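You operate a simulated robot arm through the tools that you are given. There is no shell and no other tool. Be economical: measure what you need, move in short steps, check, and stop when the job is done.

You are at the controls of a simulated robot arm. One attempt, no reset.

TASK
Brush the dust off the circuit board under its clear cover.
Fine: power off first and left off; brush back, cover seated again.

Only the result counts: the job must be done as asked and must still hold three seconds after the hand-in. Knocking over, shifting, dropping, spilling or breaking anything else fails it. A push-on lid holds only when it is set on centred and level and pressed home; a screw cap is set on level and turned clockwise until tight.

THE ROBOT
A 6-joint arm with a two-finger parallel gripper, fixed in place. Base frame: the origin is at the foot of the arm, x ahead of it, y to its left, z up; the work surface is at about z = 0. Readings come in m, rad, newtons and seconds.
With the tool pointing down near the work surface it reaches from about 0.14 to 0.58 m from the base axis. Its first joint turns from -1.152 to 1.152 rad. Payload 2.1 kg.
Tool frame: the origin (TCP) lies between the finger pads and is the grasp point; the fingertips stand 0.03 m ahead of it; z points along the fingers, y is the line along which they close. Largest opening 0.094 m; finger width 0.028, thickness 0.01; the body of the gripper, 0.05 by 0.096 m, starts 0.055 m behind the TCP.
Orientation is told as [roll, pitch, yaw] about the base's x, y, z axes, in that order, counted from this pose: with the fingers straight down and closing along the base's y, the tool's x points along the base's -x, its y along +y and its z along -z.

THE INTERFACE
- The arm moves only by the tool play_rows. Its argument "steps" is a list of rows, each a list of 7 numbers: the shift along the base's x, y, z in units of 25 mm (1.0 is 25 mm), then the turn, a rotation vector about the base's x, y, z in units of 6 degrees (1.0 is 6 degrees), then the opening in per cent of the stroke, from 0 (shut) to 100 (fully open). In form: [[x, y, z, ax, ay, az, fingers], ...]. A call has 1 to 8 rows; each row shifts and turns the commanded pose from where the row before left it. A call with a number of a shift or a turn outside -1 to 1 is refused whole. Each row takes 0.2 s and may step no farther than 0.05 m and 0.15 rad from the row before; otherwise, or with a gripper value out of range, the whole call is refused. Where a pose cannot be reached the arm comes as near as it can. A force on the tool above 70 N (or 10 N above the force at the start of the call, whichever is more), or a blocked arm, ends the call early, and 0.2 s more pass. Each finger travels about 0.072 m/s and halts on what it meets, pressing with about 29 N; the grip force reading is that of the motor and also rises with nothing between the fingers. The clock runs only during rows and for 0.2 s after the last one: add rows that do not move to give the fingers time. It gives the time, the measured TCP pose, the force on the tool (base axes), the opening and the grip force at its end, in the units of the frame above (readings bear some noise), and new pictures: "views" is both (left out), scene, wrist or none.
- Cameras (640 x 400 px; columns grow to the right, rows downward): "scene" is fixed at [0.0436, -0.3593, 0.4994]; the picture's right is [0.88, -0.48, 0.00], its down [-0.21, -0.39, -0.90] and it looks along [0.43, 0.79, -0.44] (base axes); focal length 269 px, centre (320, 200). "wrist" rides on the gripper at [0.076, 0.014, -0.102] in the tool frame; the picture's right is [-0.18, 0.98, 0.00], its down [-0.75, -0.14, -0.64] and it looks along [-0.63, -0.12, 0.77] (tool axes); focal length 243 px, centre (320, 200). There is no depth. A picture from a camera that has moved, and an enlarged one, comes with that camera's place and axes in the base frame and with its lens.
- enlarge(camera, box): a new picture of the part [left, top, right, bottom] of that camera's present view, enlarged. No time passes.
- job_done(): hands the job in; it is judged then, once.

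Work in short steps. Places have to be worked out from the pictures, the camera data and where the tool is seen: move nearer, look again, correct. Check each grasp and each placing, and mend what went wrong. You have 120 turns and 170 pictures in all, those below and enlarged ones among them. Open the gripper and draw the arm clear of the work before you hand the job in, unless the task says otherwise; then end with one line.

The tools are called as a command line: name --pt "numbers of a row" for each row, then --argument value for the rest, lists and objects as JSON in quotes. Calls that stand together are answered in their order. play_rows: Moves the arm, as the interface text tells. Its arguments: {"type":"object","properties":{"steps":{"type":"array"},"views":{"type":"string","enum":["both","scene","wrist","none"]}},"required":["steps"]} The other tools are called the same way: enlarge (camera, box) takes an enlarged picture of a part of a camera's view; job_done () hands the job in.

At the start:

```text
clock: 0.0
tcp_pos: [0.3211, 0.1355, 0.4362]
orientation: [-0.001, -0.001, 0.0]
ft_force: [-0.1, 0.4, -0.3]
gripper_width: 0.094
finger_force: 0.0
```

scene: 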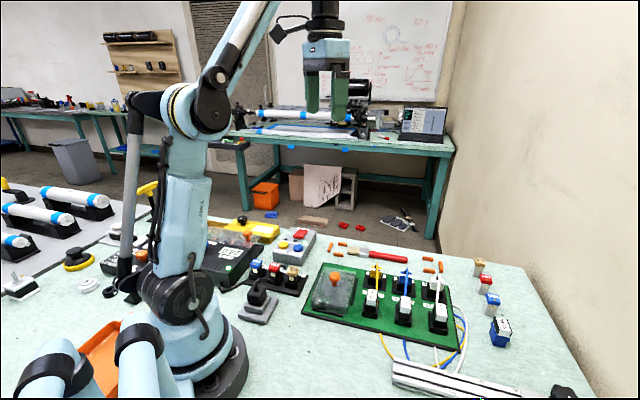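
wrist: 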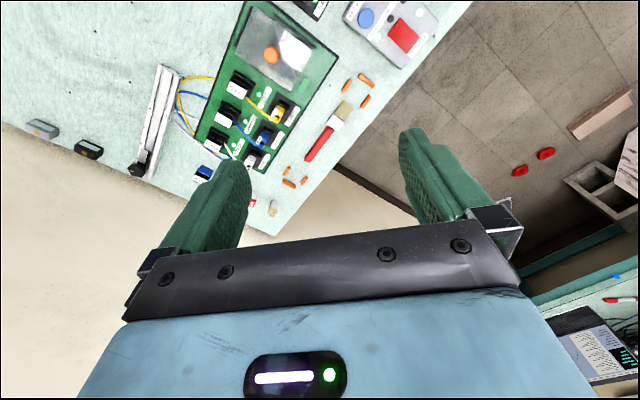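

I start by looking closely at the work area from both cameras.

enlarge --camera "scene" --box '[220, 210, 540, 400]'

enlarge --camera "wrist" --box '[120, 0, 480, 225]'

```text
2.00 times, centred on (380, 305) of scene
camera zoom: at [0.0436, -0.3593, 0.4994], right [0.88, -0.48, 0.0], down [-0.21, -0.39, -0.9], along [0.43, 0.79, -0.44], focal length 538 px, centre (200, -10)
```

zoom: 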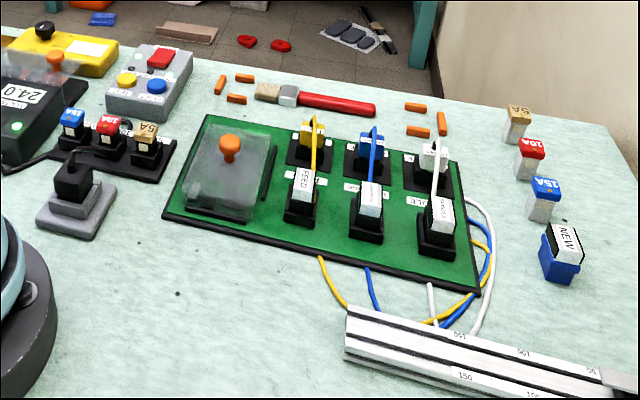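

```text
1.78 times, centred on (300, 112) of wrist
camera zoom: at [0.2452, 0.1481, 0.5388], right [0.18, 0.98, 0.0], down [0.75, -0.14, 0.64], along [0.63, -0.12, -0.77], focal length 431 px, centre (356, 356)
```

zoom: 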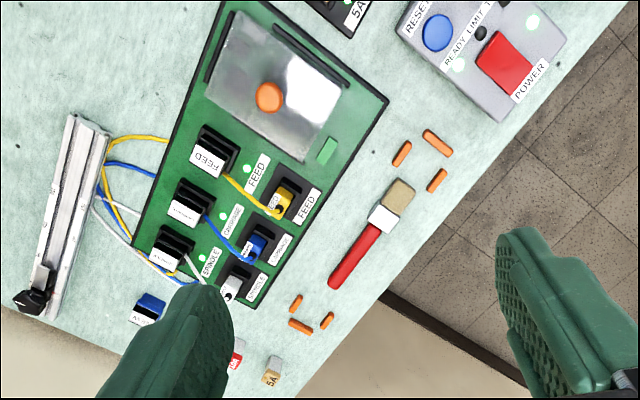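

The green panel holds a clear cover with an orange knob, and the brush lies between orange markers. There is also a control box (POWER) and a 24 V supply, so I move back to view these.

play_rows --pt "-1 0.5 0 0 0 0 100" --pt "-1 0.5 0 0 0 0 100" --pt "-1 0.5 0 0 0 0 100" --pt "-1 0.5 0 0 0 0 100" --views "wrist"

enlarge --camera "scene" --box '[190, 200, 350, 300]'

enlarge --camera "scene" --box '[290, 245, 450, 345]'

```text
clock: 1.0
tcp_pos: [0.2231, 0.1837, 0.4382]
orientation: [0.0, 0.0, 0.0]
ft_force: [-0.4, 1.1, -0.4]
gripper_width: 0.0942
finger_force: 0.2
camera wrist: at [0.1465, 0.1972, 0.5401], right [0.18, 0.98, 0.0], down [0.75, -0.14, 0.64], along [0.63, -0.12, -0.77], focal length 243 px, centre (320, 200)
```

wrist: 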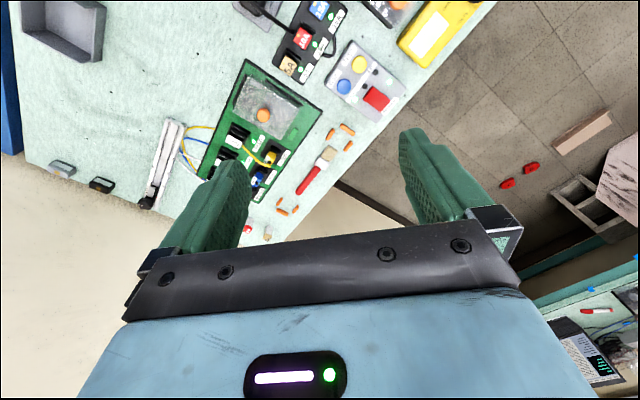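

```text
4.00 times, centred on (270, 250) of scene
camera zoom: at [0.0436, -0.3594, 0.4994], right [0.88, -0.48, 0.0], down [-0.21, -0.39, -0.9], along [0.43, 0.79, -0.44], focal length 1075 px, centre (520, 0)
```

zoom: 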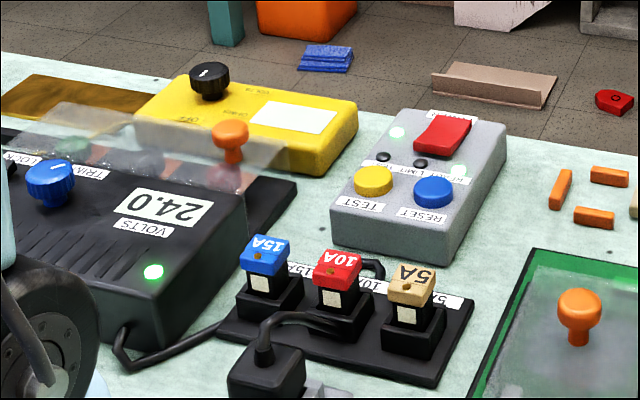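

```text
4.00 times, centred on (370, 295) of scene
camera zoom: at [0.0436, -0.3594, 0.4994], right [0.88, -0.48, 0.0], down [-0.21, -0.39, -0.9], along [0.43, 0.79, -0.44], focal length 1075 px, centre (120, -180)
```

zoom: 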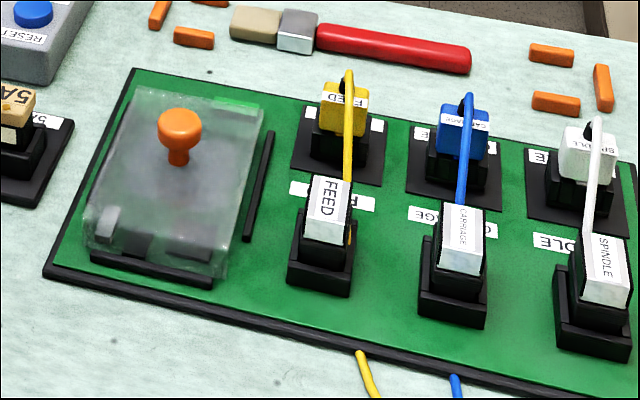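

I need a closer look at the labels on the control box, supply and yellow box.

enlarge --camera "wrist" --box '[200, 0, 520, 200]'

play_rows --pt "0 0 0 0 -1 0 100" --pt "0 0 0 0 -1 0 100" --pt "0 0 0 0 -1 0 100" --pt "0 0 0 0 -1 0 100" --pt "0 0 0 0 0 0 100" --views "wrist"

```text
2.00 times, centred on (360, 100) of wrist
camera zoom: at [0.1465, 0.1972, 0.5401], right [0.18, 0.98, 0.0], down [0.75, -0.14, 0.64], along [0.63, -0.12, -0.77], focal length 485 px, centre (240, 400)
```

zoom: 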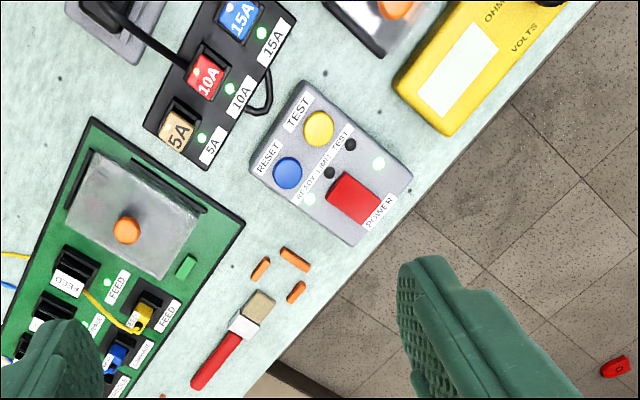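

```text
clock: 2.2
tcp_pos: [0.2211, 0.1833, 0.4366]
orientation: [0.002, -0.421, 0.002]
ft_force: [0.8, 0.1, 0.0]
gripper_width: 0.0939
finger_force: 0.0
camera wrist: at [0.1107, 0.1974, 0.499], right [0.17, 0.98, 0.08], down [0.43, -0.14, 0.89], along [0.89, -0.12, -0.44], focal length 243 px, centre (320, 200)
```

wrist: 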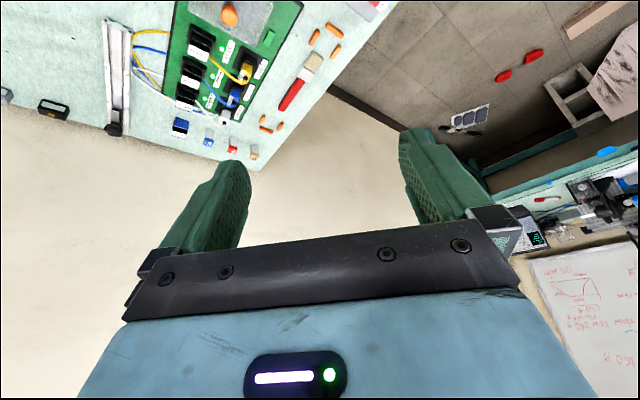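

Wrong tilt direction; I reverse it to look down toward the boxes.

play_rows --pt "0 0 0 0 1 0 100" --pt "0 0 0 0 1 0 100" --pt "0 0 0 0 1 0 100" --pt "0 0 0 0 1 0 100" --pt "0 0 0 0 1 0 100" --pt "0 0 0 0 1 0 100" --pt "0 0 0 0 1 0 100" --pt "0 0 0 0 1 0 100" --views "wrist"

enlarge --camera "wrist" --box '[200, 0, 520, 200]'

```text
clock: 4.0
tcp_pos: [0.2207, 0.1836, 0.4388]
orientation: [0.002, 0.421, 0.002]
ft_force: [-0.7, 0.9, -0.3]
gripper_width: 0.0939
finger_force: 0.1
camera wrist: at [0.1931, 0.1977, 0.5616], right [0.17, 0.98, -0.07], down [0.95, -0.14, 0.28], along [0.26, -0.12, -0.96], focal length 243 px, centre (320, 200)
```

wrist: 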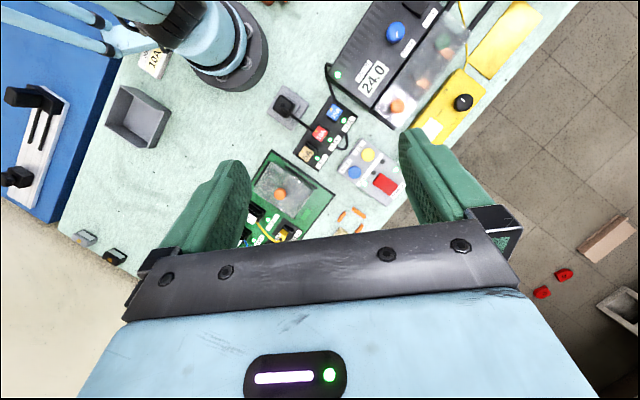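

```text
2.00 times, centred on (360, 100) of wrist
camera zoom: at [0.1931, 0.1977, 0.5616], right [0.17, 0.98, -0.07], down [0.95, -0.14, 0.28], along [0.26, -0.12, -0.96], focal length 485 px, centre (240, 400)
```

zoom: 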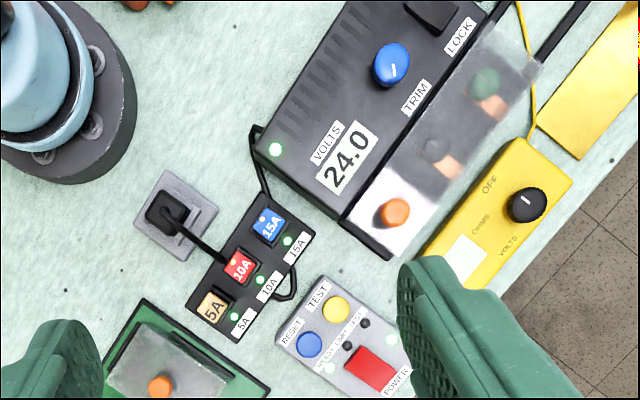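

Control box rocker is at about (0.319, 0.276). I descend above it for a closer look, closing the fingers and levelling the tool.

play_rows --pt "0.47 0.46 -1 0 -0.5 0 50" --pt "0.47 0.46 -1 0 -0.5 0 0" --pt "0.47 0.46 -1 0 -0.5 0 0" --pt "0.47 0.46 -1 0 -0.5 0 0" --pt "0.47 0.46 -1 0 -0.5 0 0" --pt "0.47 0.46 -1 0 -0.5 0 0" --pt "0.47 0.46 -1 0 -0.5 0 0" --pt "0.47 0.46 -1 0 -0.5 0 0" --views "wrist"

enlarge --camera "wrist" --box '[160, 0, 480, 200]'

enlarge --camera "scene" --box '[265, 220, 329, 260]'

```text
clock: 5.8
tcp_pos: [0.3167, 0.276, 0.2379]
orientation: [0.0, -0.003, 0.001]
ft_force: [0.4, 0.3, -0.2]
gripper_width: 0.0
finger_force: 29.3
camera wrist: at [0.2409, 0.2894, 0.3397], right [0.18, 0.98, 0.0], down [0.75, -0.14, 0.64], along [0.63, -0.12, -0.77], focal length 243 px, centre (320, 200)
```

wrist: 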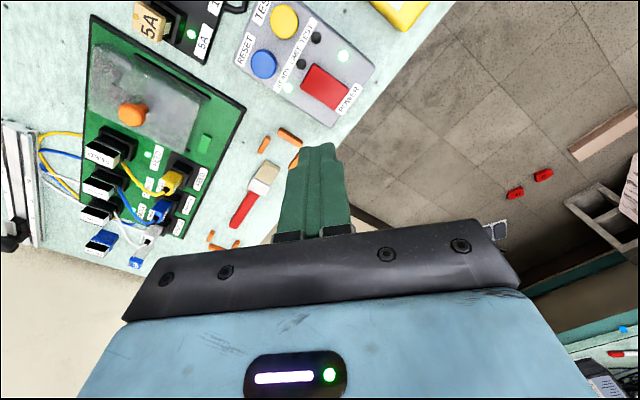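

```text
2.00 times, centred on (320, 100) of wrist
camera zoom: at [0.2409, 0.2894, 0.3397], right [0.18, 0.98, 0.0], down [0.75, -0.14, 0.64], along [0.63, -0.12, -0.77], focal length 485 px, centre (320, 400)
```

zoom: 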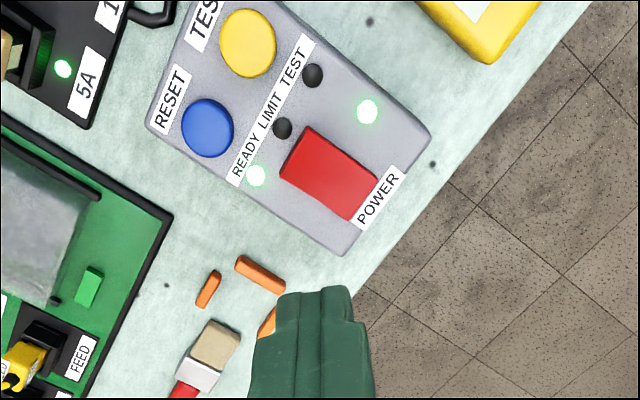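

```text
10.00 times, centred on (297, 240) of scene
camera zoom: at [0.0436, -0.3594, 0.4994], right [0.88, -0.48, 0.0], down [-0.21, -0.39, -0.9], along [0.43, 0.79, -0.44], focal length 2689 px, centre (550, -200)
```

zoom: 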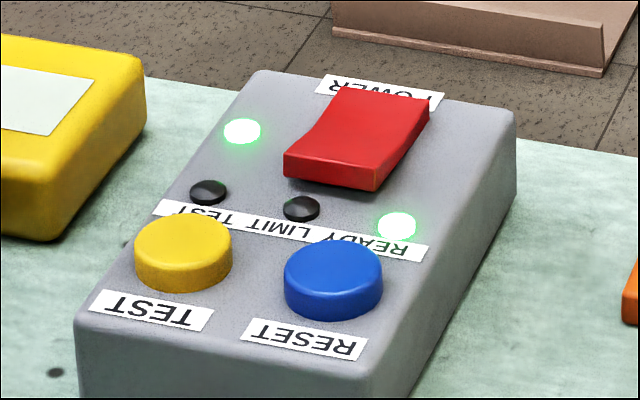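

The rocker is V‑shaped with its POWER-label end raised (LED on), so I'll press that end around (0.332, 0.292). I first turn the tool by −44° to match the work alignment and approach.

play_rows --pt "0.1 0.1 -0.4 0 0 -1 0" --pt "0.1 0.1 -0.4 0 0 -1 0" --pt "0.1 0.1 -0.4 0 0 -1 0" --pt "0.1 0.1 -0.4 0 0 -1 0" --pt "0.1 0.1 -0.4 0 0 -1 0" --pt "0.05 0.1 -0.4 0 0 -1 0" --pt "0.05 0.05 0 0 0 -1 0" --pt "0 0 0 0 0 -0.33 0"

enlarge --camera "wrist" --box '[160, 0, 480, 200]'

enlarge --camera "scene" --box '[240, 190, 368, 270]'

```text
clock: 7.6
tcp_pos: [0.3313, 0.2931, 0.1769]
orientation: [0.0, 0.0, -0.769]
ft_force: [-0.1, -0.6, -0.1]
gripper_width: 0.0001
finger_force: 29.0
camera wrist: at [0.2866, 0.3549, 0.2791], right [0.82, 0.58, 0.0], down [0.44, -0.63, 0.64], along [0.37, -0.52, -0.77], focal length 243 px, centre (320, 200)
```

scene: 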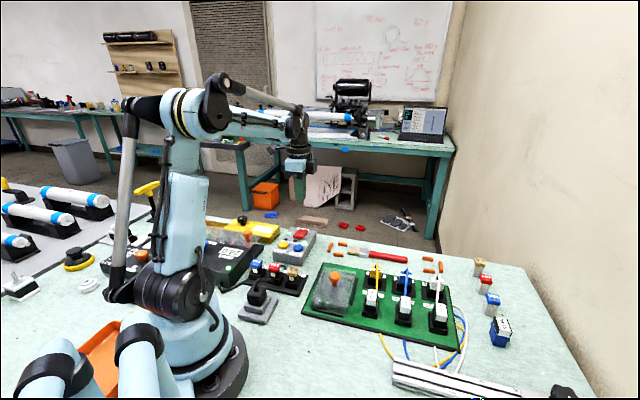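
wrist: 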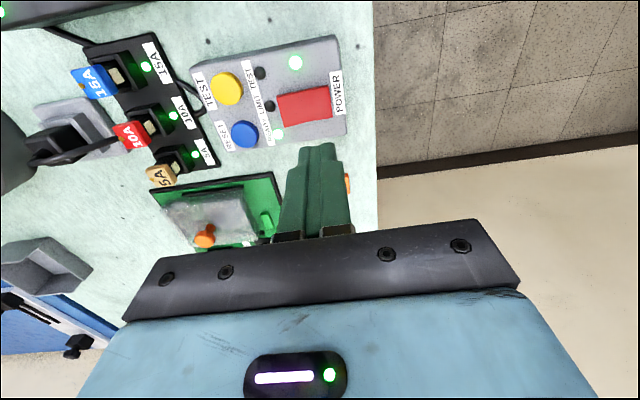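

```text
2.00 times, centred on (320, 100) of wrist
camera zoom: at [0.2866, 0.3549, 0.2791], right [0.82, 0.58, 0.0], down [0.44, -0.63, 0.64], along [0.37, -0.52, -0.77], focal length 485 px, centre (320, 400)
```

zoom: 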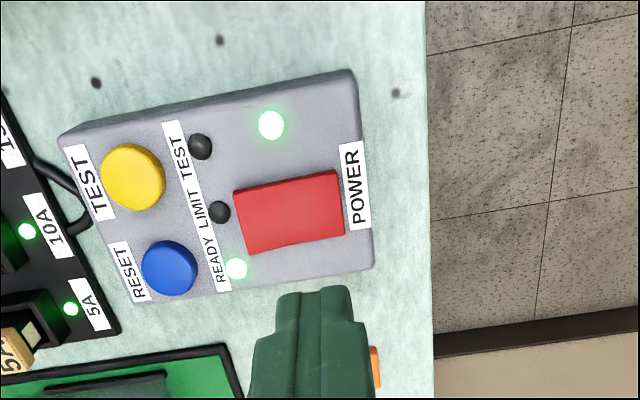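

```text
5.00 times, centred on (304, 230) of scene
camera zoom: at [0.0436, -0.3593, 0.4994], right [0.88, -0.48, 0.0], down [-0.21, -0.39, -0.9], along [0.43, 0.79, -0.44], focal length 1344 px, centre (400, 50)
```

zoom: 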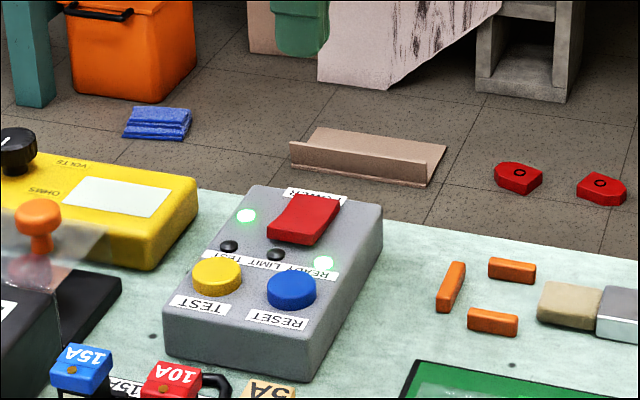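

The press point computes to (0.330, 0.296), essentially under the tool. I descend until the tips are about 10 mm above the rocker.

play_rows --pt "0 0.05 -1 0 0 0 0" --pt "0 0.05 -1 0 0 0 0" --pt "0 0 -0.9 0 0 0 0" --pt "0 0 -0.3 0 0 0 0"

enlarge --camera "scene" --box '[240, 190, 368, 270]'

```text
clock: 8.6
tcp_pos: [0.3311, 0.2971, 0.0979]
orientation: [-0.001, 0.001, -0.765]
ft_force: [0.0, 0.3, 0.6]
gripper_width: 0.0002
finger_force: 28.9
camera wrist: at [0.2862, 0.3596, 0.1994], right [0.81, 0.58, 0.0], down [0.44, -0.62, 0.64], along [0.37, -0.52, -0.77], focal length 243 px, centre (320, 200)
```

scene: 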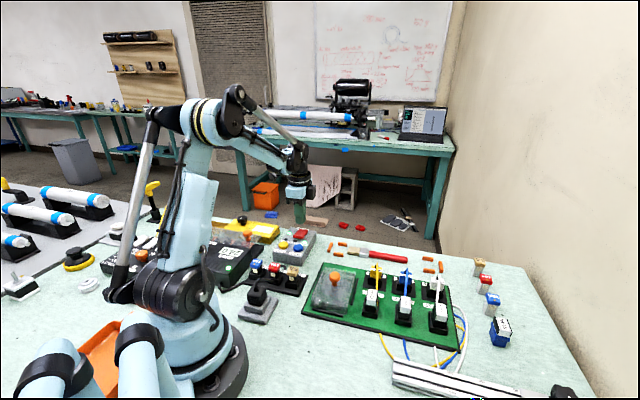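
wrist: 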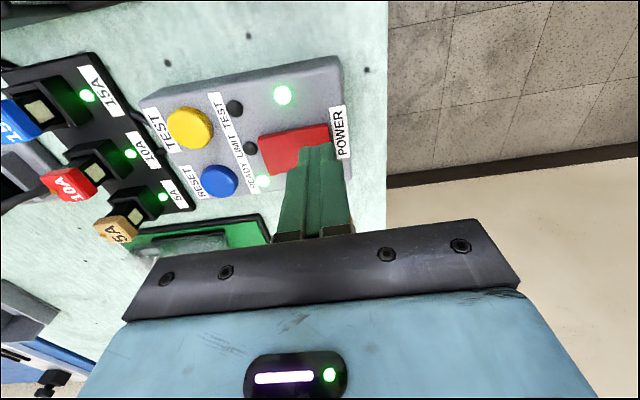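

```text
5.00 times, centred on (304, 230) of scene
camera zoom: at [0.0436, -0.3594, 0.4994], right [0.88, -0.48, 0.0], down [-0.21, -0.39, -0.9], along [0.43, 0.79, -0.44], focal length 1344 px, centre (400, 50)
```

zoom: 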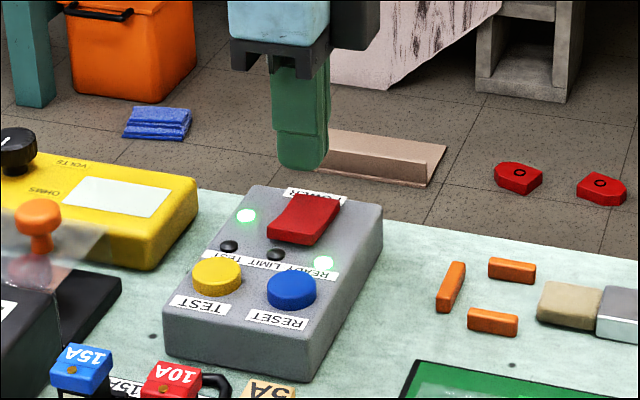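

The two views triangulate the rocker's far half at about (0.333, 0.292, z≈0.04). I shift a bit and press down in small steps.

play_rows --pt "0.08 -0.2 -0.3 0 0 0 0" --pt "0 0 -0.4 0 0 0 0" --pt "0 0 -0.2 0 0 0 0" --pt "0 0 -0.2 0 0 0 0" --pt "0 0 -0.1 0 0 0 0"

enlarge --camera "scene" --box '[240, 190, 368, 270]'

```text
clock: 9.7
tcp_pos: [0.3329, 0.2918, 0.0734]
orientation: [-0.003, 0.001, -0.769]
ft_force: [-0.7, 0.3, 21.0]
gripper_width: 0.0
finger_force: 29.2
stopped in row 5: the force on the tool passed its limit (the readings are from after the stop); the commanded pose is now the measured one
camera wrist: at [0.2878, 0.3531, 0.1755], right [0.81, 0.58, 0.0], down [0.45, -0.62, 0.64], along [0.37, -0.53, -0.77], focal length 243 px, centre (320, 200)
```

scene: 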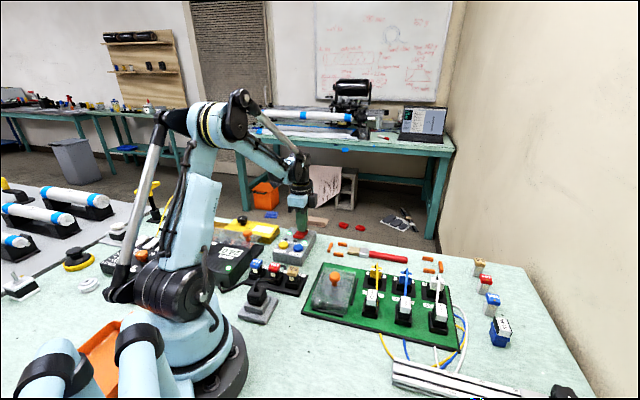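
wrist: 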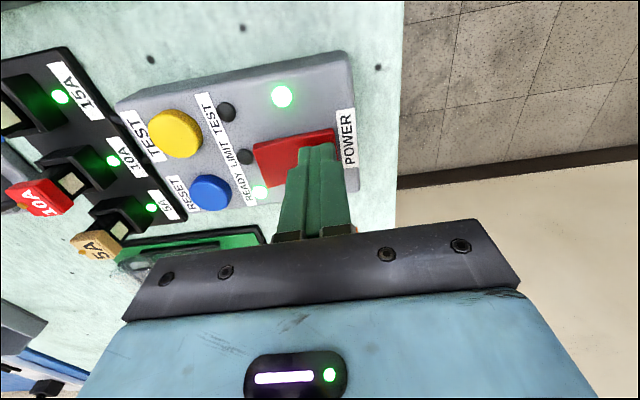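

```text
5.00 times, centred on (304, 230) of scene
camera zoom: at [0.0435, -0.3594, 0.4993], right [0.88, -0.48, 0.0], down [-0.21, -0.39, -0.9], along [0.43, 0.79, -0.44], focal length 1344 px, centre (400, 50)
```

zoom: 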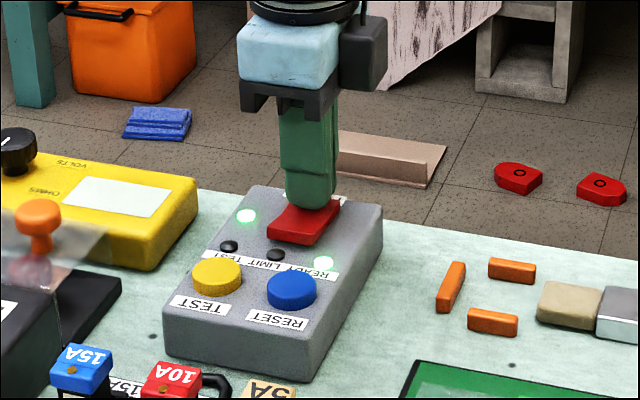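

The force limit was hit at tip z≈0.043 but the LEDs remain lit. I lift off and look at the rocker's state.

play_rows --pt "0 0 0.5 0 0 0 0" --pt "0 0 0.8 0 0 0 0" --pt "0 0 0.8 0 0 0 0" --pt "0 0 0 0 0 0 0" --views "wrist"

enlarge --camera "scene" --box '[265, 220, 329, 260]'

```text
clock: 10.7
tcp_pos: [0.3313, 0.2902, 0.1264]
orientation: [-0.003, 0.0, -0.767]
ft_force: [0.8, -0.3, 0.0]
gripper_width: 0.0
finger_force: 29.5
camera wrist: at [0.2878, 0.3526, 0.2282], right [0.81, 0.58, 0.0], down [0.45, -0.62, 0.64], along [0.37, -0.52, -0.77], focal length 243 px, centre (320, 200)
```

wrist: 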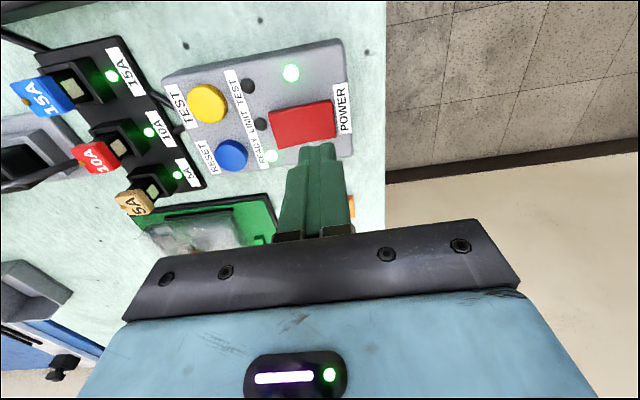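

```text
10.00 times, centred on (297, 240) of scene
camera zoom: at [0.0436, -0.3593, 0.4994], right [0.88, -0.48, 0.0], down [-0.21, -0.39, -0.9], along [0.43, 0.79, -0.44], focal length 2689 px, centre (550, -200)
```

zoom: 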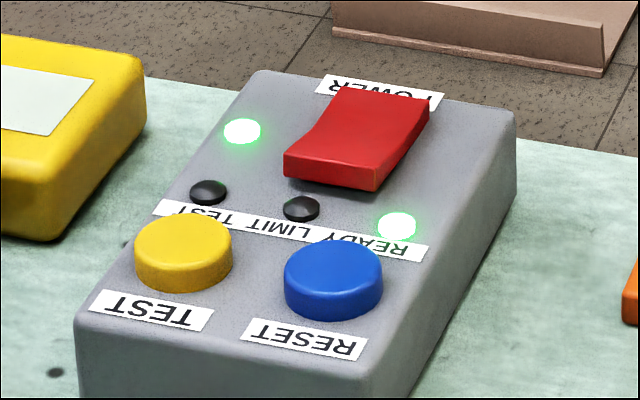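

Comparing slopes with the box edges, the end nearest the LEDs is actually the raised one (the POWER end is already down). I'll press that end, at about (0.310, 0.273).

play_rows --pt "-0.85 -0.7 0 0 0 0 0" --pt "0 0 -0.8 0 0 0 0" --pt "0 0 -0.7 0 0 0 0" --pt "0 0 0 0 0 0 0"

enlarge --camera "scene" --box '[240, 190, 368, 270]'

```text
clock: 11.7
tcp_pos: [0.3092, 0.2704, 0.0883]
orientation: [-0.004, 0.0, -0.767]
ft_force: [0.1, 0.5, 0.4]
gripper_width: 0.0
finger_force: 29.1
camera wrist: at [0.2661, 0.3333, 0.1898], right [0.81, 0.58, 0.0], down [0.45, -0.62, 0.64], along [0.37, -0.52, -0.77], focal length 243 px, centre (320, 200)
```

scene: 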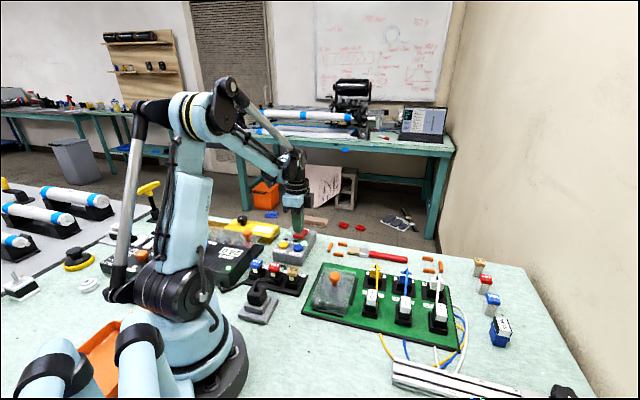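
wrist: 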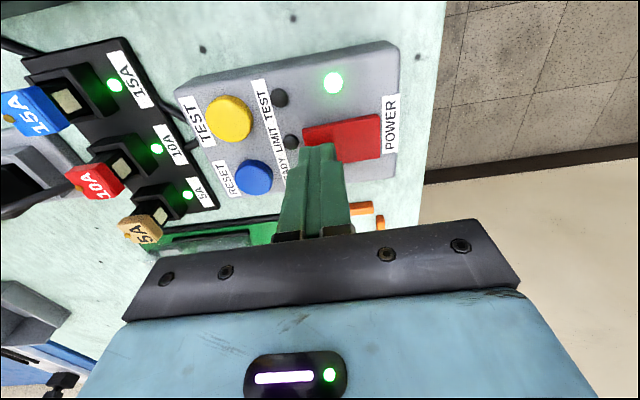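

```text
5.00 times, centred on (304, 230) of scene
camera zoom: at [0.0436, -0.3594, 0.4994], right [0.88, -0.48, 0.0], down [-0.21, -0.39, -0.9], along [0.43, 0.79, -0.44], focal length 1344 px, centre (400, 50)
```

zoom: 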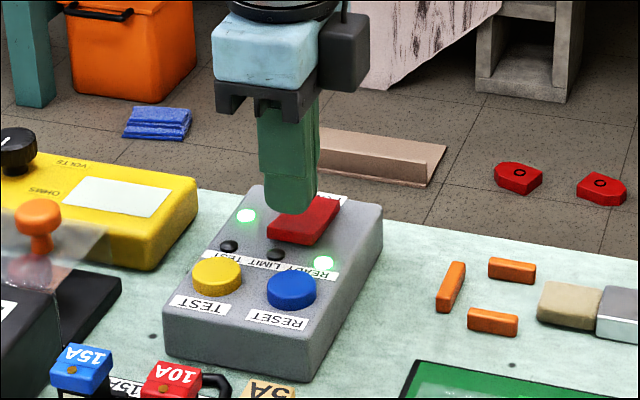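

Tip hovers above the LED end of the rocker; pressing down gently.

play_rows --pt "0.12 0.05 -0.1 0 0 0 0" --pt "0 0 -0.2 0 0 0 0" --pt "0 0 -0.2 0 0 0 0" --pt "0 0 -0.1 0 0 0 0" --pt "0 0 -0.1 0 0 0 0"

enlarge --camera "scene" --box '[240, 190, 368, 270]'

```text
clock: 12.9
tcp_pos: [0.313, 0.2731, 0.0753]
orientation: [-0.01, 0.0, -0.767]
ft_force: [-2.3, -1.2, 21.3]
gripper_width: 0.0001
finger_force: 28.9
stopped in row 5: the force on the tool passed its limit (the readings are from after the stop); the commanded pose is now the measured one
camera wrist: at [0.2692, 0.3363, 0.1758], right [0.82, 0.58, -0.01], down [0.45, -0.62, 0.64], along [0.37, -0.53, -0.77], focal length 243 px, centre (320, 200)
```

scene: 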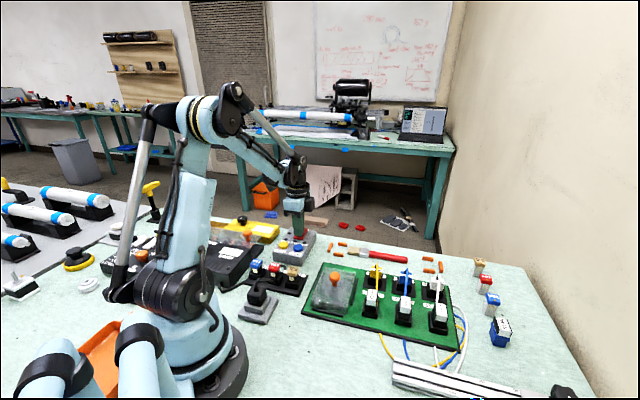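
wrist: 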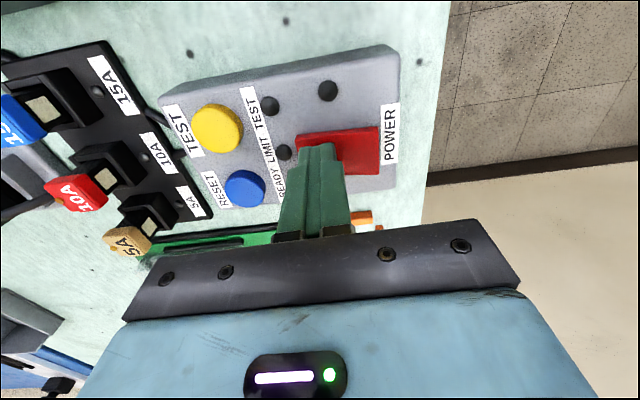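

```text
5.00 times, centred on (304, 230) of scene
camera zoom: at [0.0436, -0.3594, 0.4994], right [0.88, -0.48, 0.0], down [-0.21, -0.39, -0.9], along [0.43, 0.79, -0.44], focal length 1344 px, centre (400, 50)
```

zoom: 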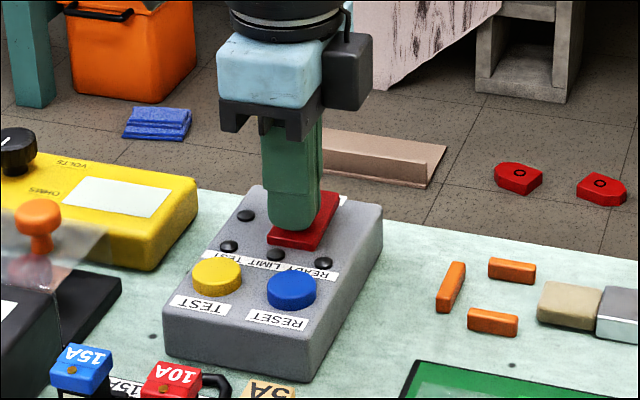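

All LEDs went out: power is off. I lift away and move above the cover at about (0.306, 0.05).

play_rows --pt "0 0 1 0 0 0 0" --pt "0 0 1 0 0 0 0" --pt "0 0 1 0 0 0 0" --pt "0 0 1 0 0 0 0" --pt "0 -1 1 0 0 0 0" --pt "0 -1 1 0 0 0 0" --pt "0 -1 0 0 0 0 0" --pt "0 -1 0 0 0 0 50" --views "none"

play_rows --pt "-0.1 -1 0 0 0 0 50" --pt "-0.1 -1 0 0 0 0 50" --pt "-0.1 -1 0 0 0 0 50" --pt "0 -1 0 0 0 0 50" --pt "0 -0.5 0 0 0 0 50" --pt "0 0 0 0 0 0 50"

enlarge --camera "wrist" --box '[200, 0, 440, 150]'

enlarge --camera "scene" --box '[250, 225, 410, 325]'

```text
clock: 14.7
tcp_pos: [0.312, 0.1746, 0.2204]
orientation: [-0.01, 0.001, -0.767]
ft_force: [-0.5, 0.0, -0.7]
gripper_width: 0.0473
finger_force: 0.6
```

```text
clock: 16.1
tcp_pos: [0.3034, 0.0596, 0.2213]
orientation: [-0.008, -0.001, -0.766]
ft_force: [-0.1, -0.8, 0.2]
gripper_width: 0.047
finger_force: 0.1
camera wrist: at [0.2603, 0.1234, 0.3234], right [0.81, 0.58, -0.01], down [0.45, -0.62, 0.64], along [0.37, -0.53, -0.77], focal length 243 px, centre (320, 200)
```

scene: 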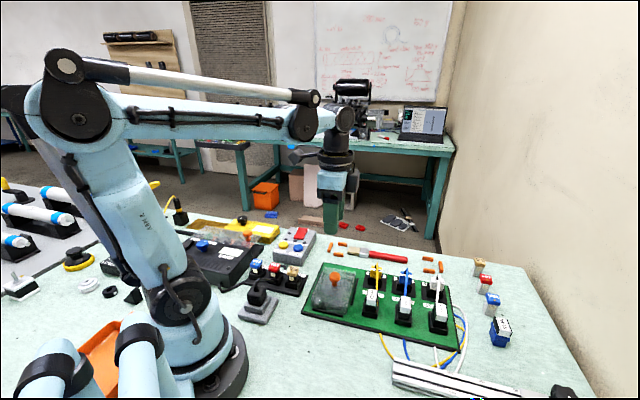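
wrist: 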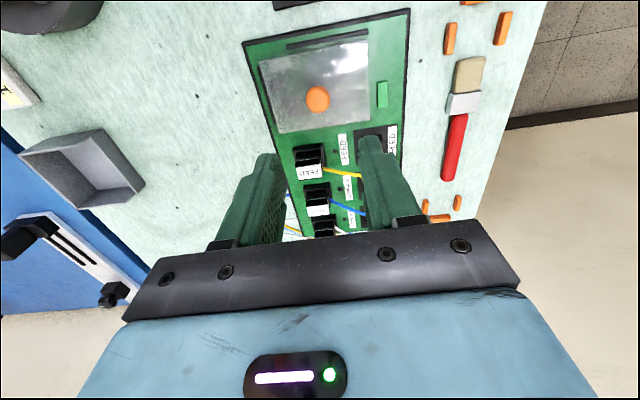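

```text
2.67 times, centred on (320, 75) of wrist
camera zoom: at [0.2603, 0.1234, 0.3234], right [0.81, 0.58, -0.01], down [0.45, -0.62, 0.64], along [0.37, -0.53, -0.77], focal length 647 px, centre (320, 533)
```

zoom: 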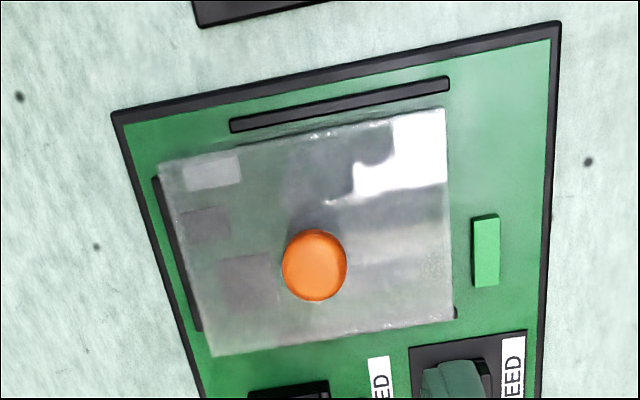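

```text
4.00 times, centred on (330, 275) of scene
camera zoom: at [0.0436, -0.3594, 0.4994], right [0.88, -0.48, 0.0], down [-0.21, -0.39, -0.9], along [0.43, 0.79, -0.44], focal length 1075 px, centre (280, -100)
```

zoom: 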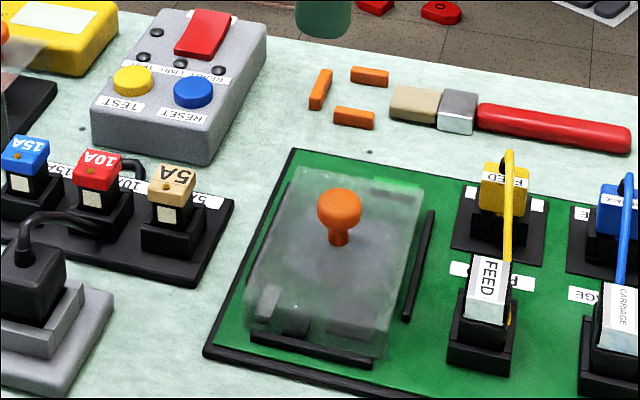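

Knob triangulates to (0.306, 0.051), head z≈0.055, cover top z≈0.03. I move over it and descend partway, then check.

play_rows --pt "0.12 -0.34 0 0 0 0 60" --pt "0 0 -1 0 0 0 60" --pt "0 0 -1 0 0 0 60" --pt "0 0 -1 0 0 0 60" --pt "0 0 -1 0 0 0 60" --pt "0 0 0 0 0 0 60"

enlarge --camera "scene" --box '[250, 225, 410, 325]'

```text
clock: 17.5
tcp_pos: [0.3069, 0.0514, 0.1241]
orientation: [-0.008, 0.0, -0.768]
ft_force: [0.3, -0.2, 0.4]
gripper_width: 0.0565
finger_force: 0.1
camera wrist: at [0.2624, 0.1151, 0.2246], right [0.81, 0.58, -0.01], down [0.45, -0.62, 0.64], along [0.37, -0.53, -0.77], focal length 243 px, centre (320, 200)
```

scene: 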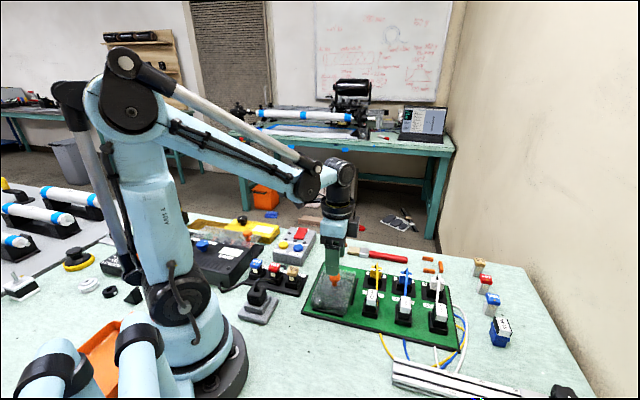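
wrist: 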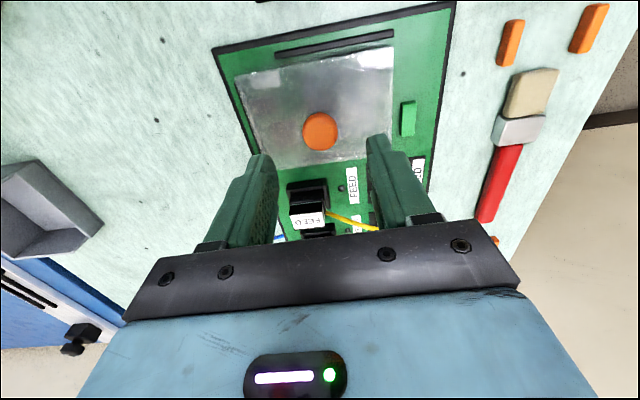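

```text
4.00 times, centred on (330, 275) of scene
camera zoom: at [0.0436, -0.3594, 0.4994], right [0.88, -0.48, 0.0], down [-0.21, -0.39, -0.9], along [0.43, 0.79, -0.44], focal length 1075 px, centre (280, -100)
```

zoom: 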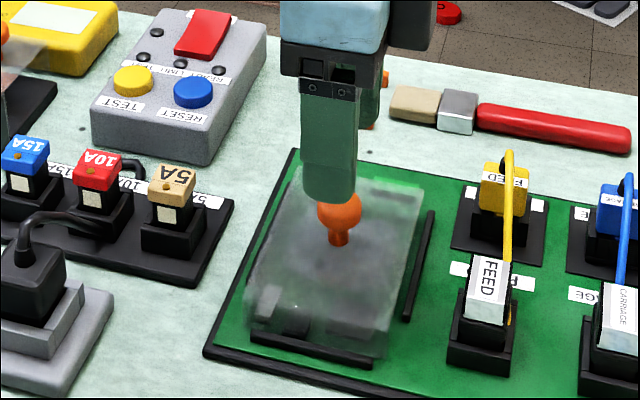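

Aligned well; descending to grasp height (TCP z≈0.066) and closing.

play_rows --pt "-0.03 0.05 -1 0 0 0 60" --pt "0 0 -0.8 0 0 0 60" --pt "0 0 -0.5 0 0 0 60" --pt "0 0 0 0 0 0 60"

enlarge --camera "scene" --box '[290, 235, 390, 298]'

```text
clock: 18.5
tcp_pos: [0.3071, 0.0529, 0.0678]
orientation: [-0.01, 0.0, -0.768]
ft_force: [0.6, -0.6, 0.4]
gripper_width: 0.0565
finger_force: 0.1
camera wrist: at [0.2634, 0.1166, 0.1695], right [0.81, 0.58, -0.01], down [0.45, -0.62, 0.64], along [0.37, -0.53, -0.77], focal length 243 px, centre (320, 200)
```

scene: 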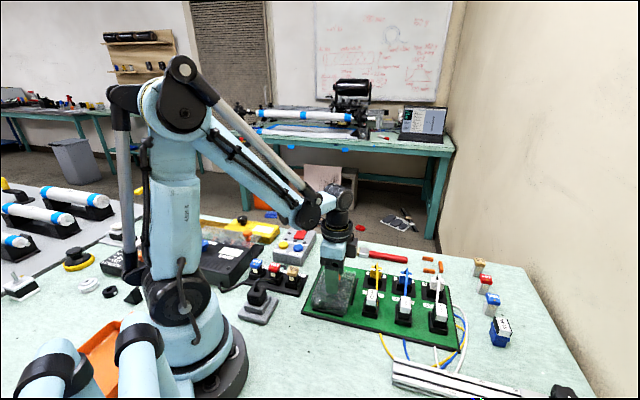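
wrist: 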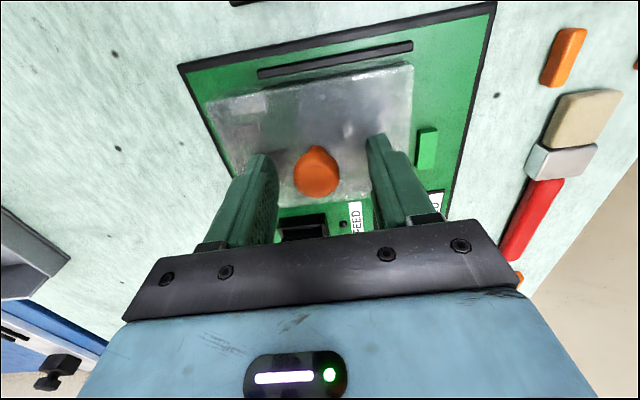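

```text
6.35 times, centred on (340, 266) of scene
camera zoom: at [0.0436, -0.3594, 0.4994], right [0.88, -0.48, 0.0], down [-0.21, -0.39, -0.9], along [0.43, 0.79, -0.44], focal length 1707 px, centre (193, -222)
```

zoom: 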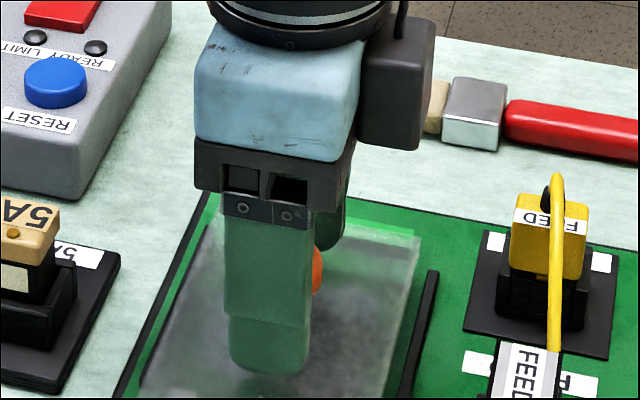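

Knob sits between the pads. Closing the gripper.

play_rows --pt "-0.03 0 0 0 0 0 30" --pt "0 0 0 0 0 0 10" --pt "0 0 0 0 0 0 0" --pt "0 0 0 0 0 0 0" --views "wrist"

```text
clock: 19.5
tcp_pos: [0.3069, 0.0539, 0.0667]
orientation: [-0.008, 0.0, -0.767]
ft_force: [-0.7, -0.8, 3.1]
gripper_width: 0.0244
finger_force: 29.1
camera wrist: at [0.2628, 0.1168, 0.1688], right [0.81, 0.58, -0.01], down [0.45, -0.62, 0.64], along [0.37, -0.53, -0.77], focal length 243 px, centre (320, 200)
```

wrist: 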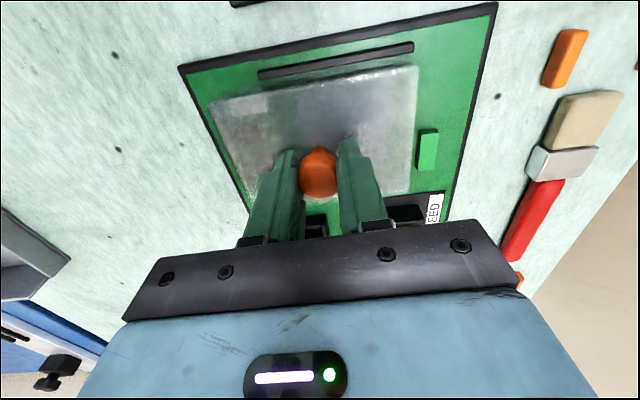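

Gripped (24 mm). Recording grasp pose (0.3069, 0.0535, 0.0667). I lift slowly straight up.

play_rows --pt "0 0 0.2 0 0 0 0" --pt "0 0 0.3 0 0 0 0" --pt "0 0 0.5 0 0 0 0" --pt "0 0 1 0 0 0 0" --pt "0 0 1 0 0 0 0"

enlarge --camera "scene" --box '[250, 205, 410, 325]'

```text
clock: 20.7
tcp_pos: [0.3082, 0.0524, 0.1415]
orientation: [-0.008, -0.002, -0.767]
ft_force: [0.4, -0.1, 0.6]
gripper_width: 0.0246
finger_force: 28.8
camera wrist: at [0.2636, 0.1169, 0.2424], right [0.81, 0.58, -0.01], down [0.45, -0.62, 0.64], along [0.37, -0.53, -0.77], focal length 243 px, centre (320, 200)
```

scene: 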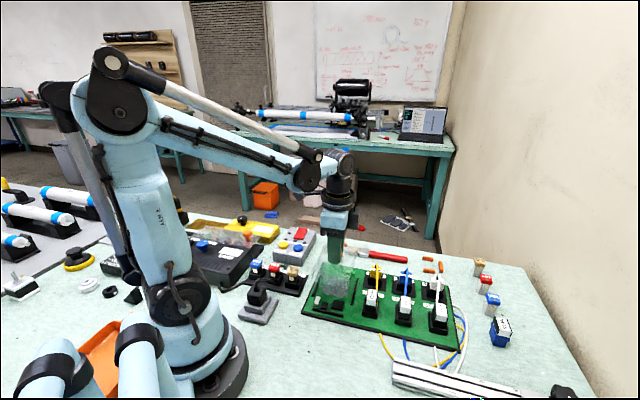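
wrist: 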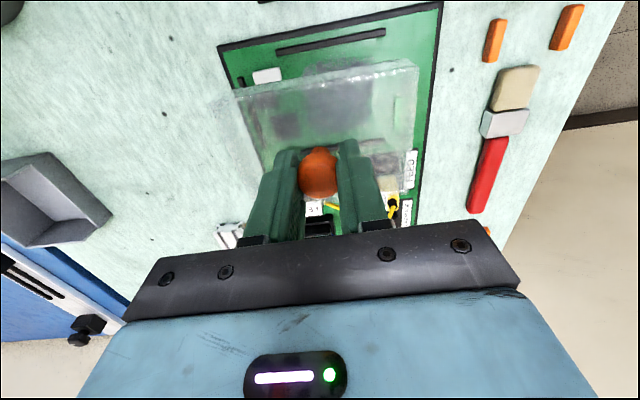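

```text
3.33 times, centred on (330, 265) of scene
camera zoom: at [0.0436, -0.3594, 0.4994], right [0.88, -0.48, 0.0], down [-0.21, -0.39, -0.9], along [0.43, 0.79, -0.44], focal length 896 px, centre (287, -17)
```

zoom: 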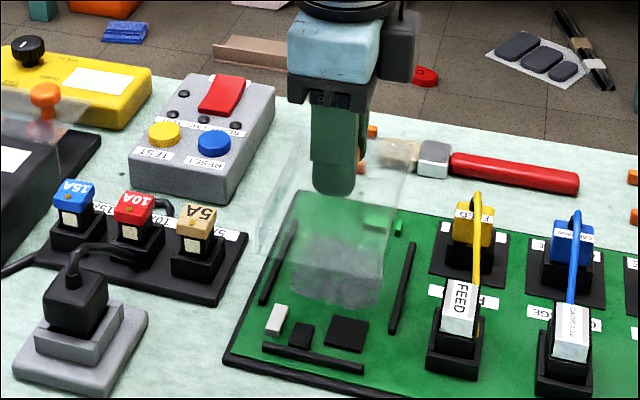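

Cover is off and held. I carry it to the free table area at about (0.20, −0.08).

play_rows --pt "-0.72 -0.7 0.5 0 0 0 0" --pt "-0.72 -0.92 0 0 0 0 0" --pt "-0.72 -0.92 0 0 0 0 0" --pt "-0.72 -0.92 0 0 0 0 0" --pt "-0.72 -0.92 0 0 0 0 0" --pt "-0.72 -0.92 0 0 0 0 0" --pt "0 0 0 0 0 0 0"

enlarge --camera "scene" --box '[200, 225, 400, 350]'

```text
clock: 22.3
tcp_pos: [0.1978, -0.0799, 0.1563]
orientation: [-0.008, 0.0, -0.766]
ft_force: [1.1, 0.2, -0.8]
gripper_width: 0.0243
finger_force: 29.5
camera wrist: at [0.1532, -0.0173, 0.2573], right [0.81, 0.58, -0.01], down [0.45, -0.62, 0.64], along [0.37, -0.53, -0.77], focal length 243 px, centre (320, 200)
```

scene: 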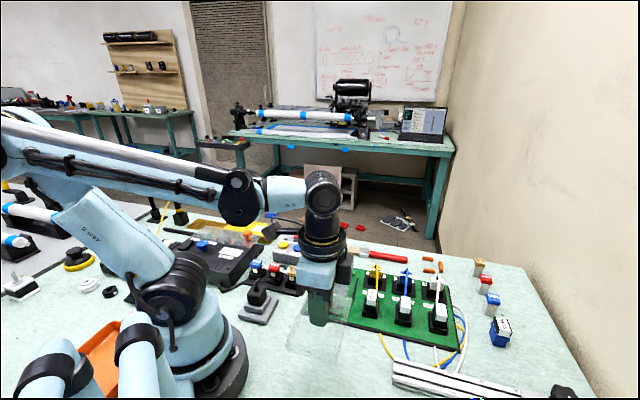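
wrist: 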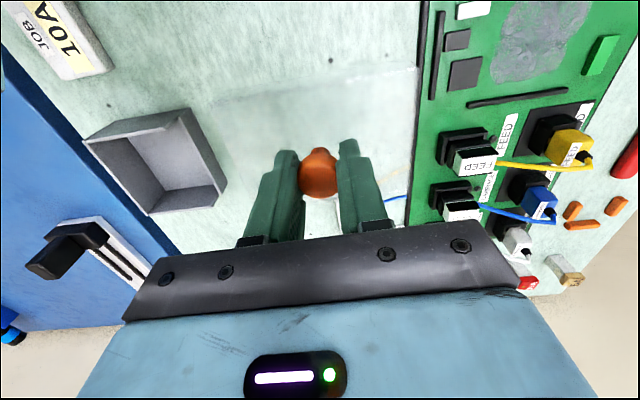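

```text
3.20 times, centred on (300, 288) of scene
camera zoom: at [0.0436, -0.3594, 0.4994], right [0.88, -0.48, 0.0], down [-0.21, -0.39, -0.9], along [0.43, 0.79, -0.44], focal length 860 px, centre (384, -80)
```

zoom: 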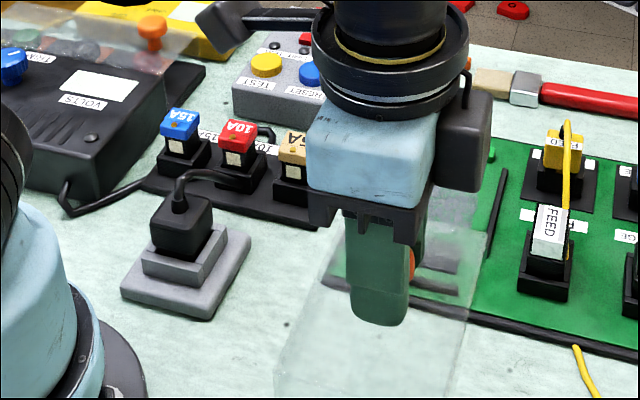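

Clearance to the panel looks fine (~4 cm). Lowering the cover to the table in small final steps.

play_rows --pt "0 0 -1 0 0 0 0" --pt "0 0 -1 0 0 0 0" --pt "0 0 -1 0 0 0 0" --pt "0 0 -0.3 0 0 0 0" --pt "0 0 0 0 0 0 0"

enlarge --camera "scene" --box '[240, 265, 400, 365]'

```text
clock: 23.5
tcp_pos: [0.2005, -0.0825, 0.0717]
orientation: [-0.009, 0.001, -0.768]
ft_force: [-0.6, 0.3, -0.4]
gripper_width: 0.0243
finger_force: 28.7
camera wrist: at [0.1566, -0.0186, 0.1727], right [0.81, 0.58, -0.01], down [0.45, -0.62, 0.64], along [0.37, -0.53, -0.77], focal length 243 px, centre (320, 200)
```

scene: 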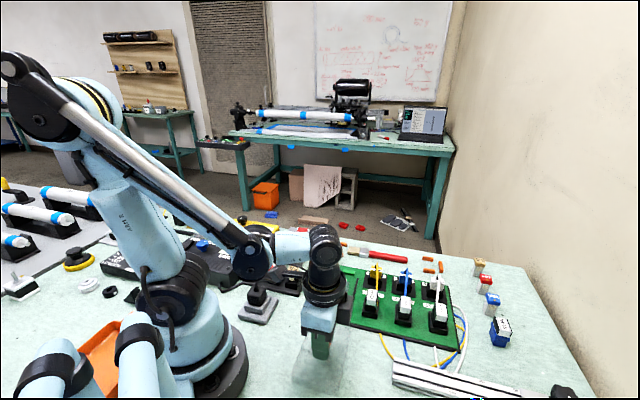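
wrist: 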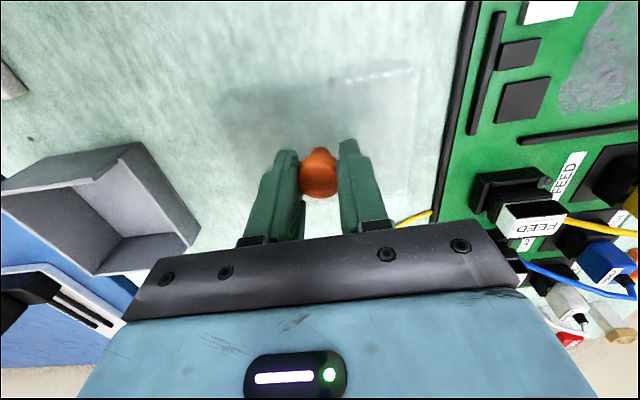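

```text
4.00 times, centred on (320, 315) of scene
camera zoom: at [0.0436, -0.3593, 0.4994], right [0.88, -0.48, 0.0], down [-0.21, -0.39, -0.9], along [0.43, 0.79, -0.44], focal length 1075 px, centre (320, -260)
```

zoom: 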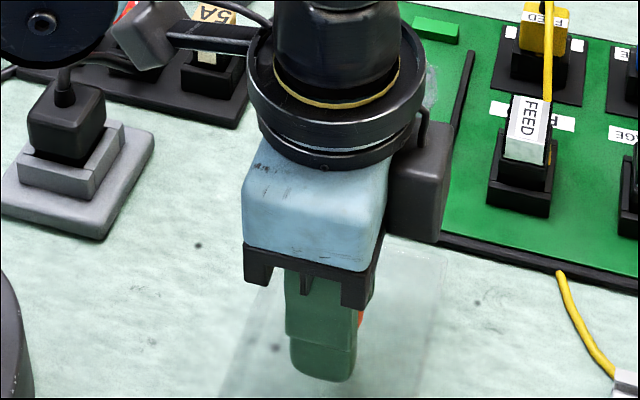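

Cover area is clear of cable and panel. Final lowering with force monitoring.

play_rows --pt "0 0 -0.2 0 0 0 0" --pt "0 0 -0.15 0 0 0 0" --pt "0 0 -0.1 0 0 0 0" --pt "0 0 -0.1 0 0 0 0" --views "none"

```text
clock: 24.5
tcp_pos: [0.2004, -0.079, 0.0583]
orientation: [-0.009, -0.001, -0.768]
ft_force: [2.0, -0.4, 22.4]
gripper_width: 0.0244
finger_force: 28.6
```

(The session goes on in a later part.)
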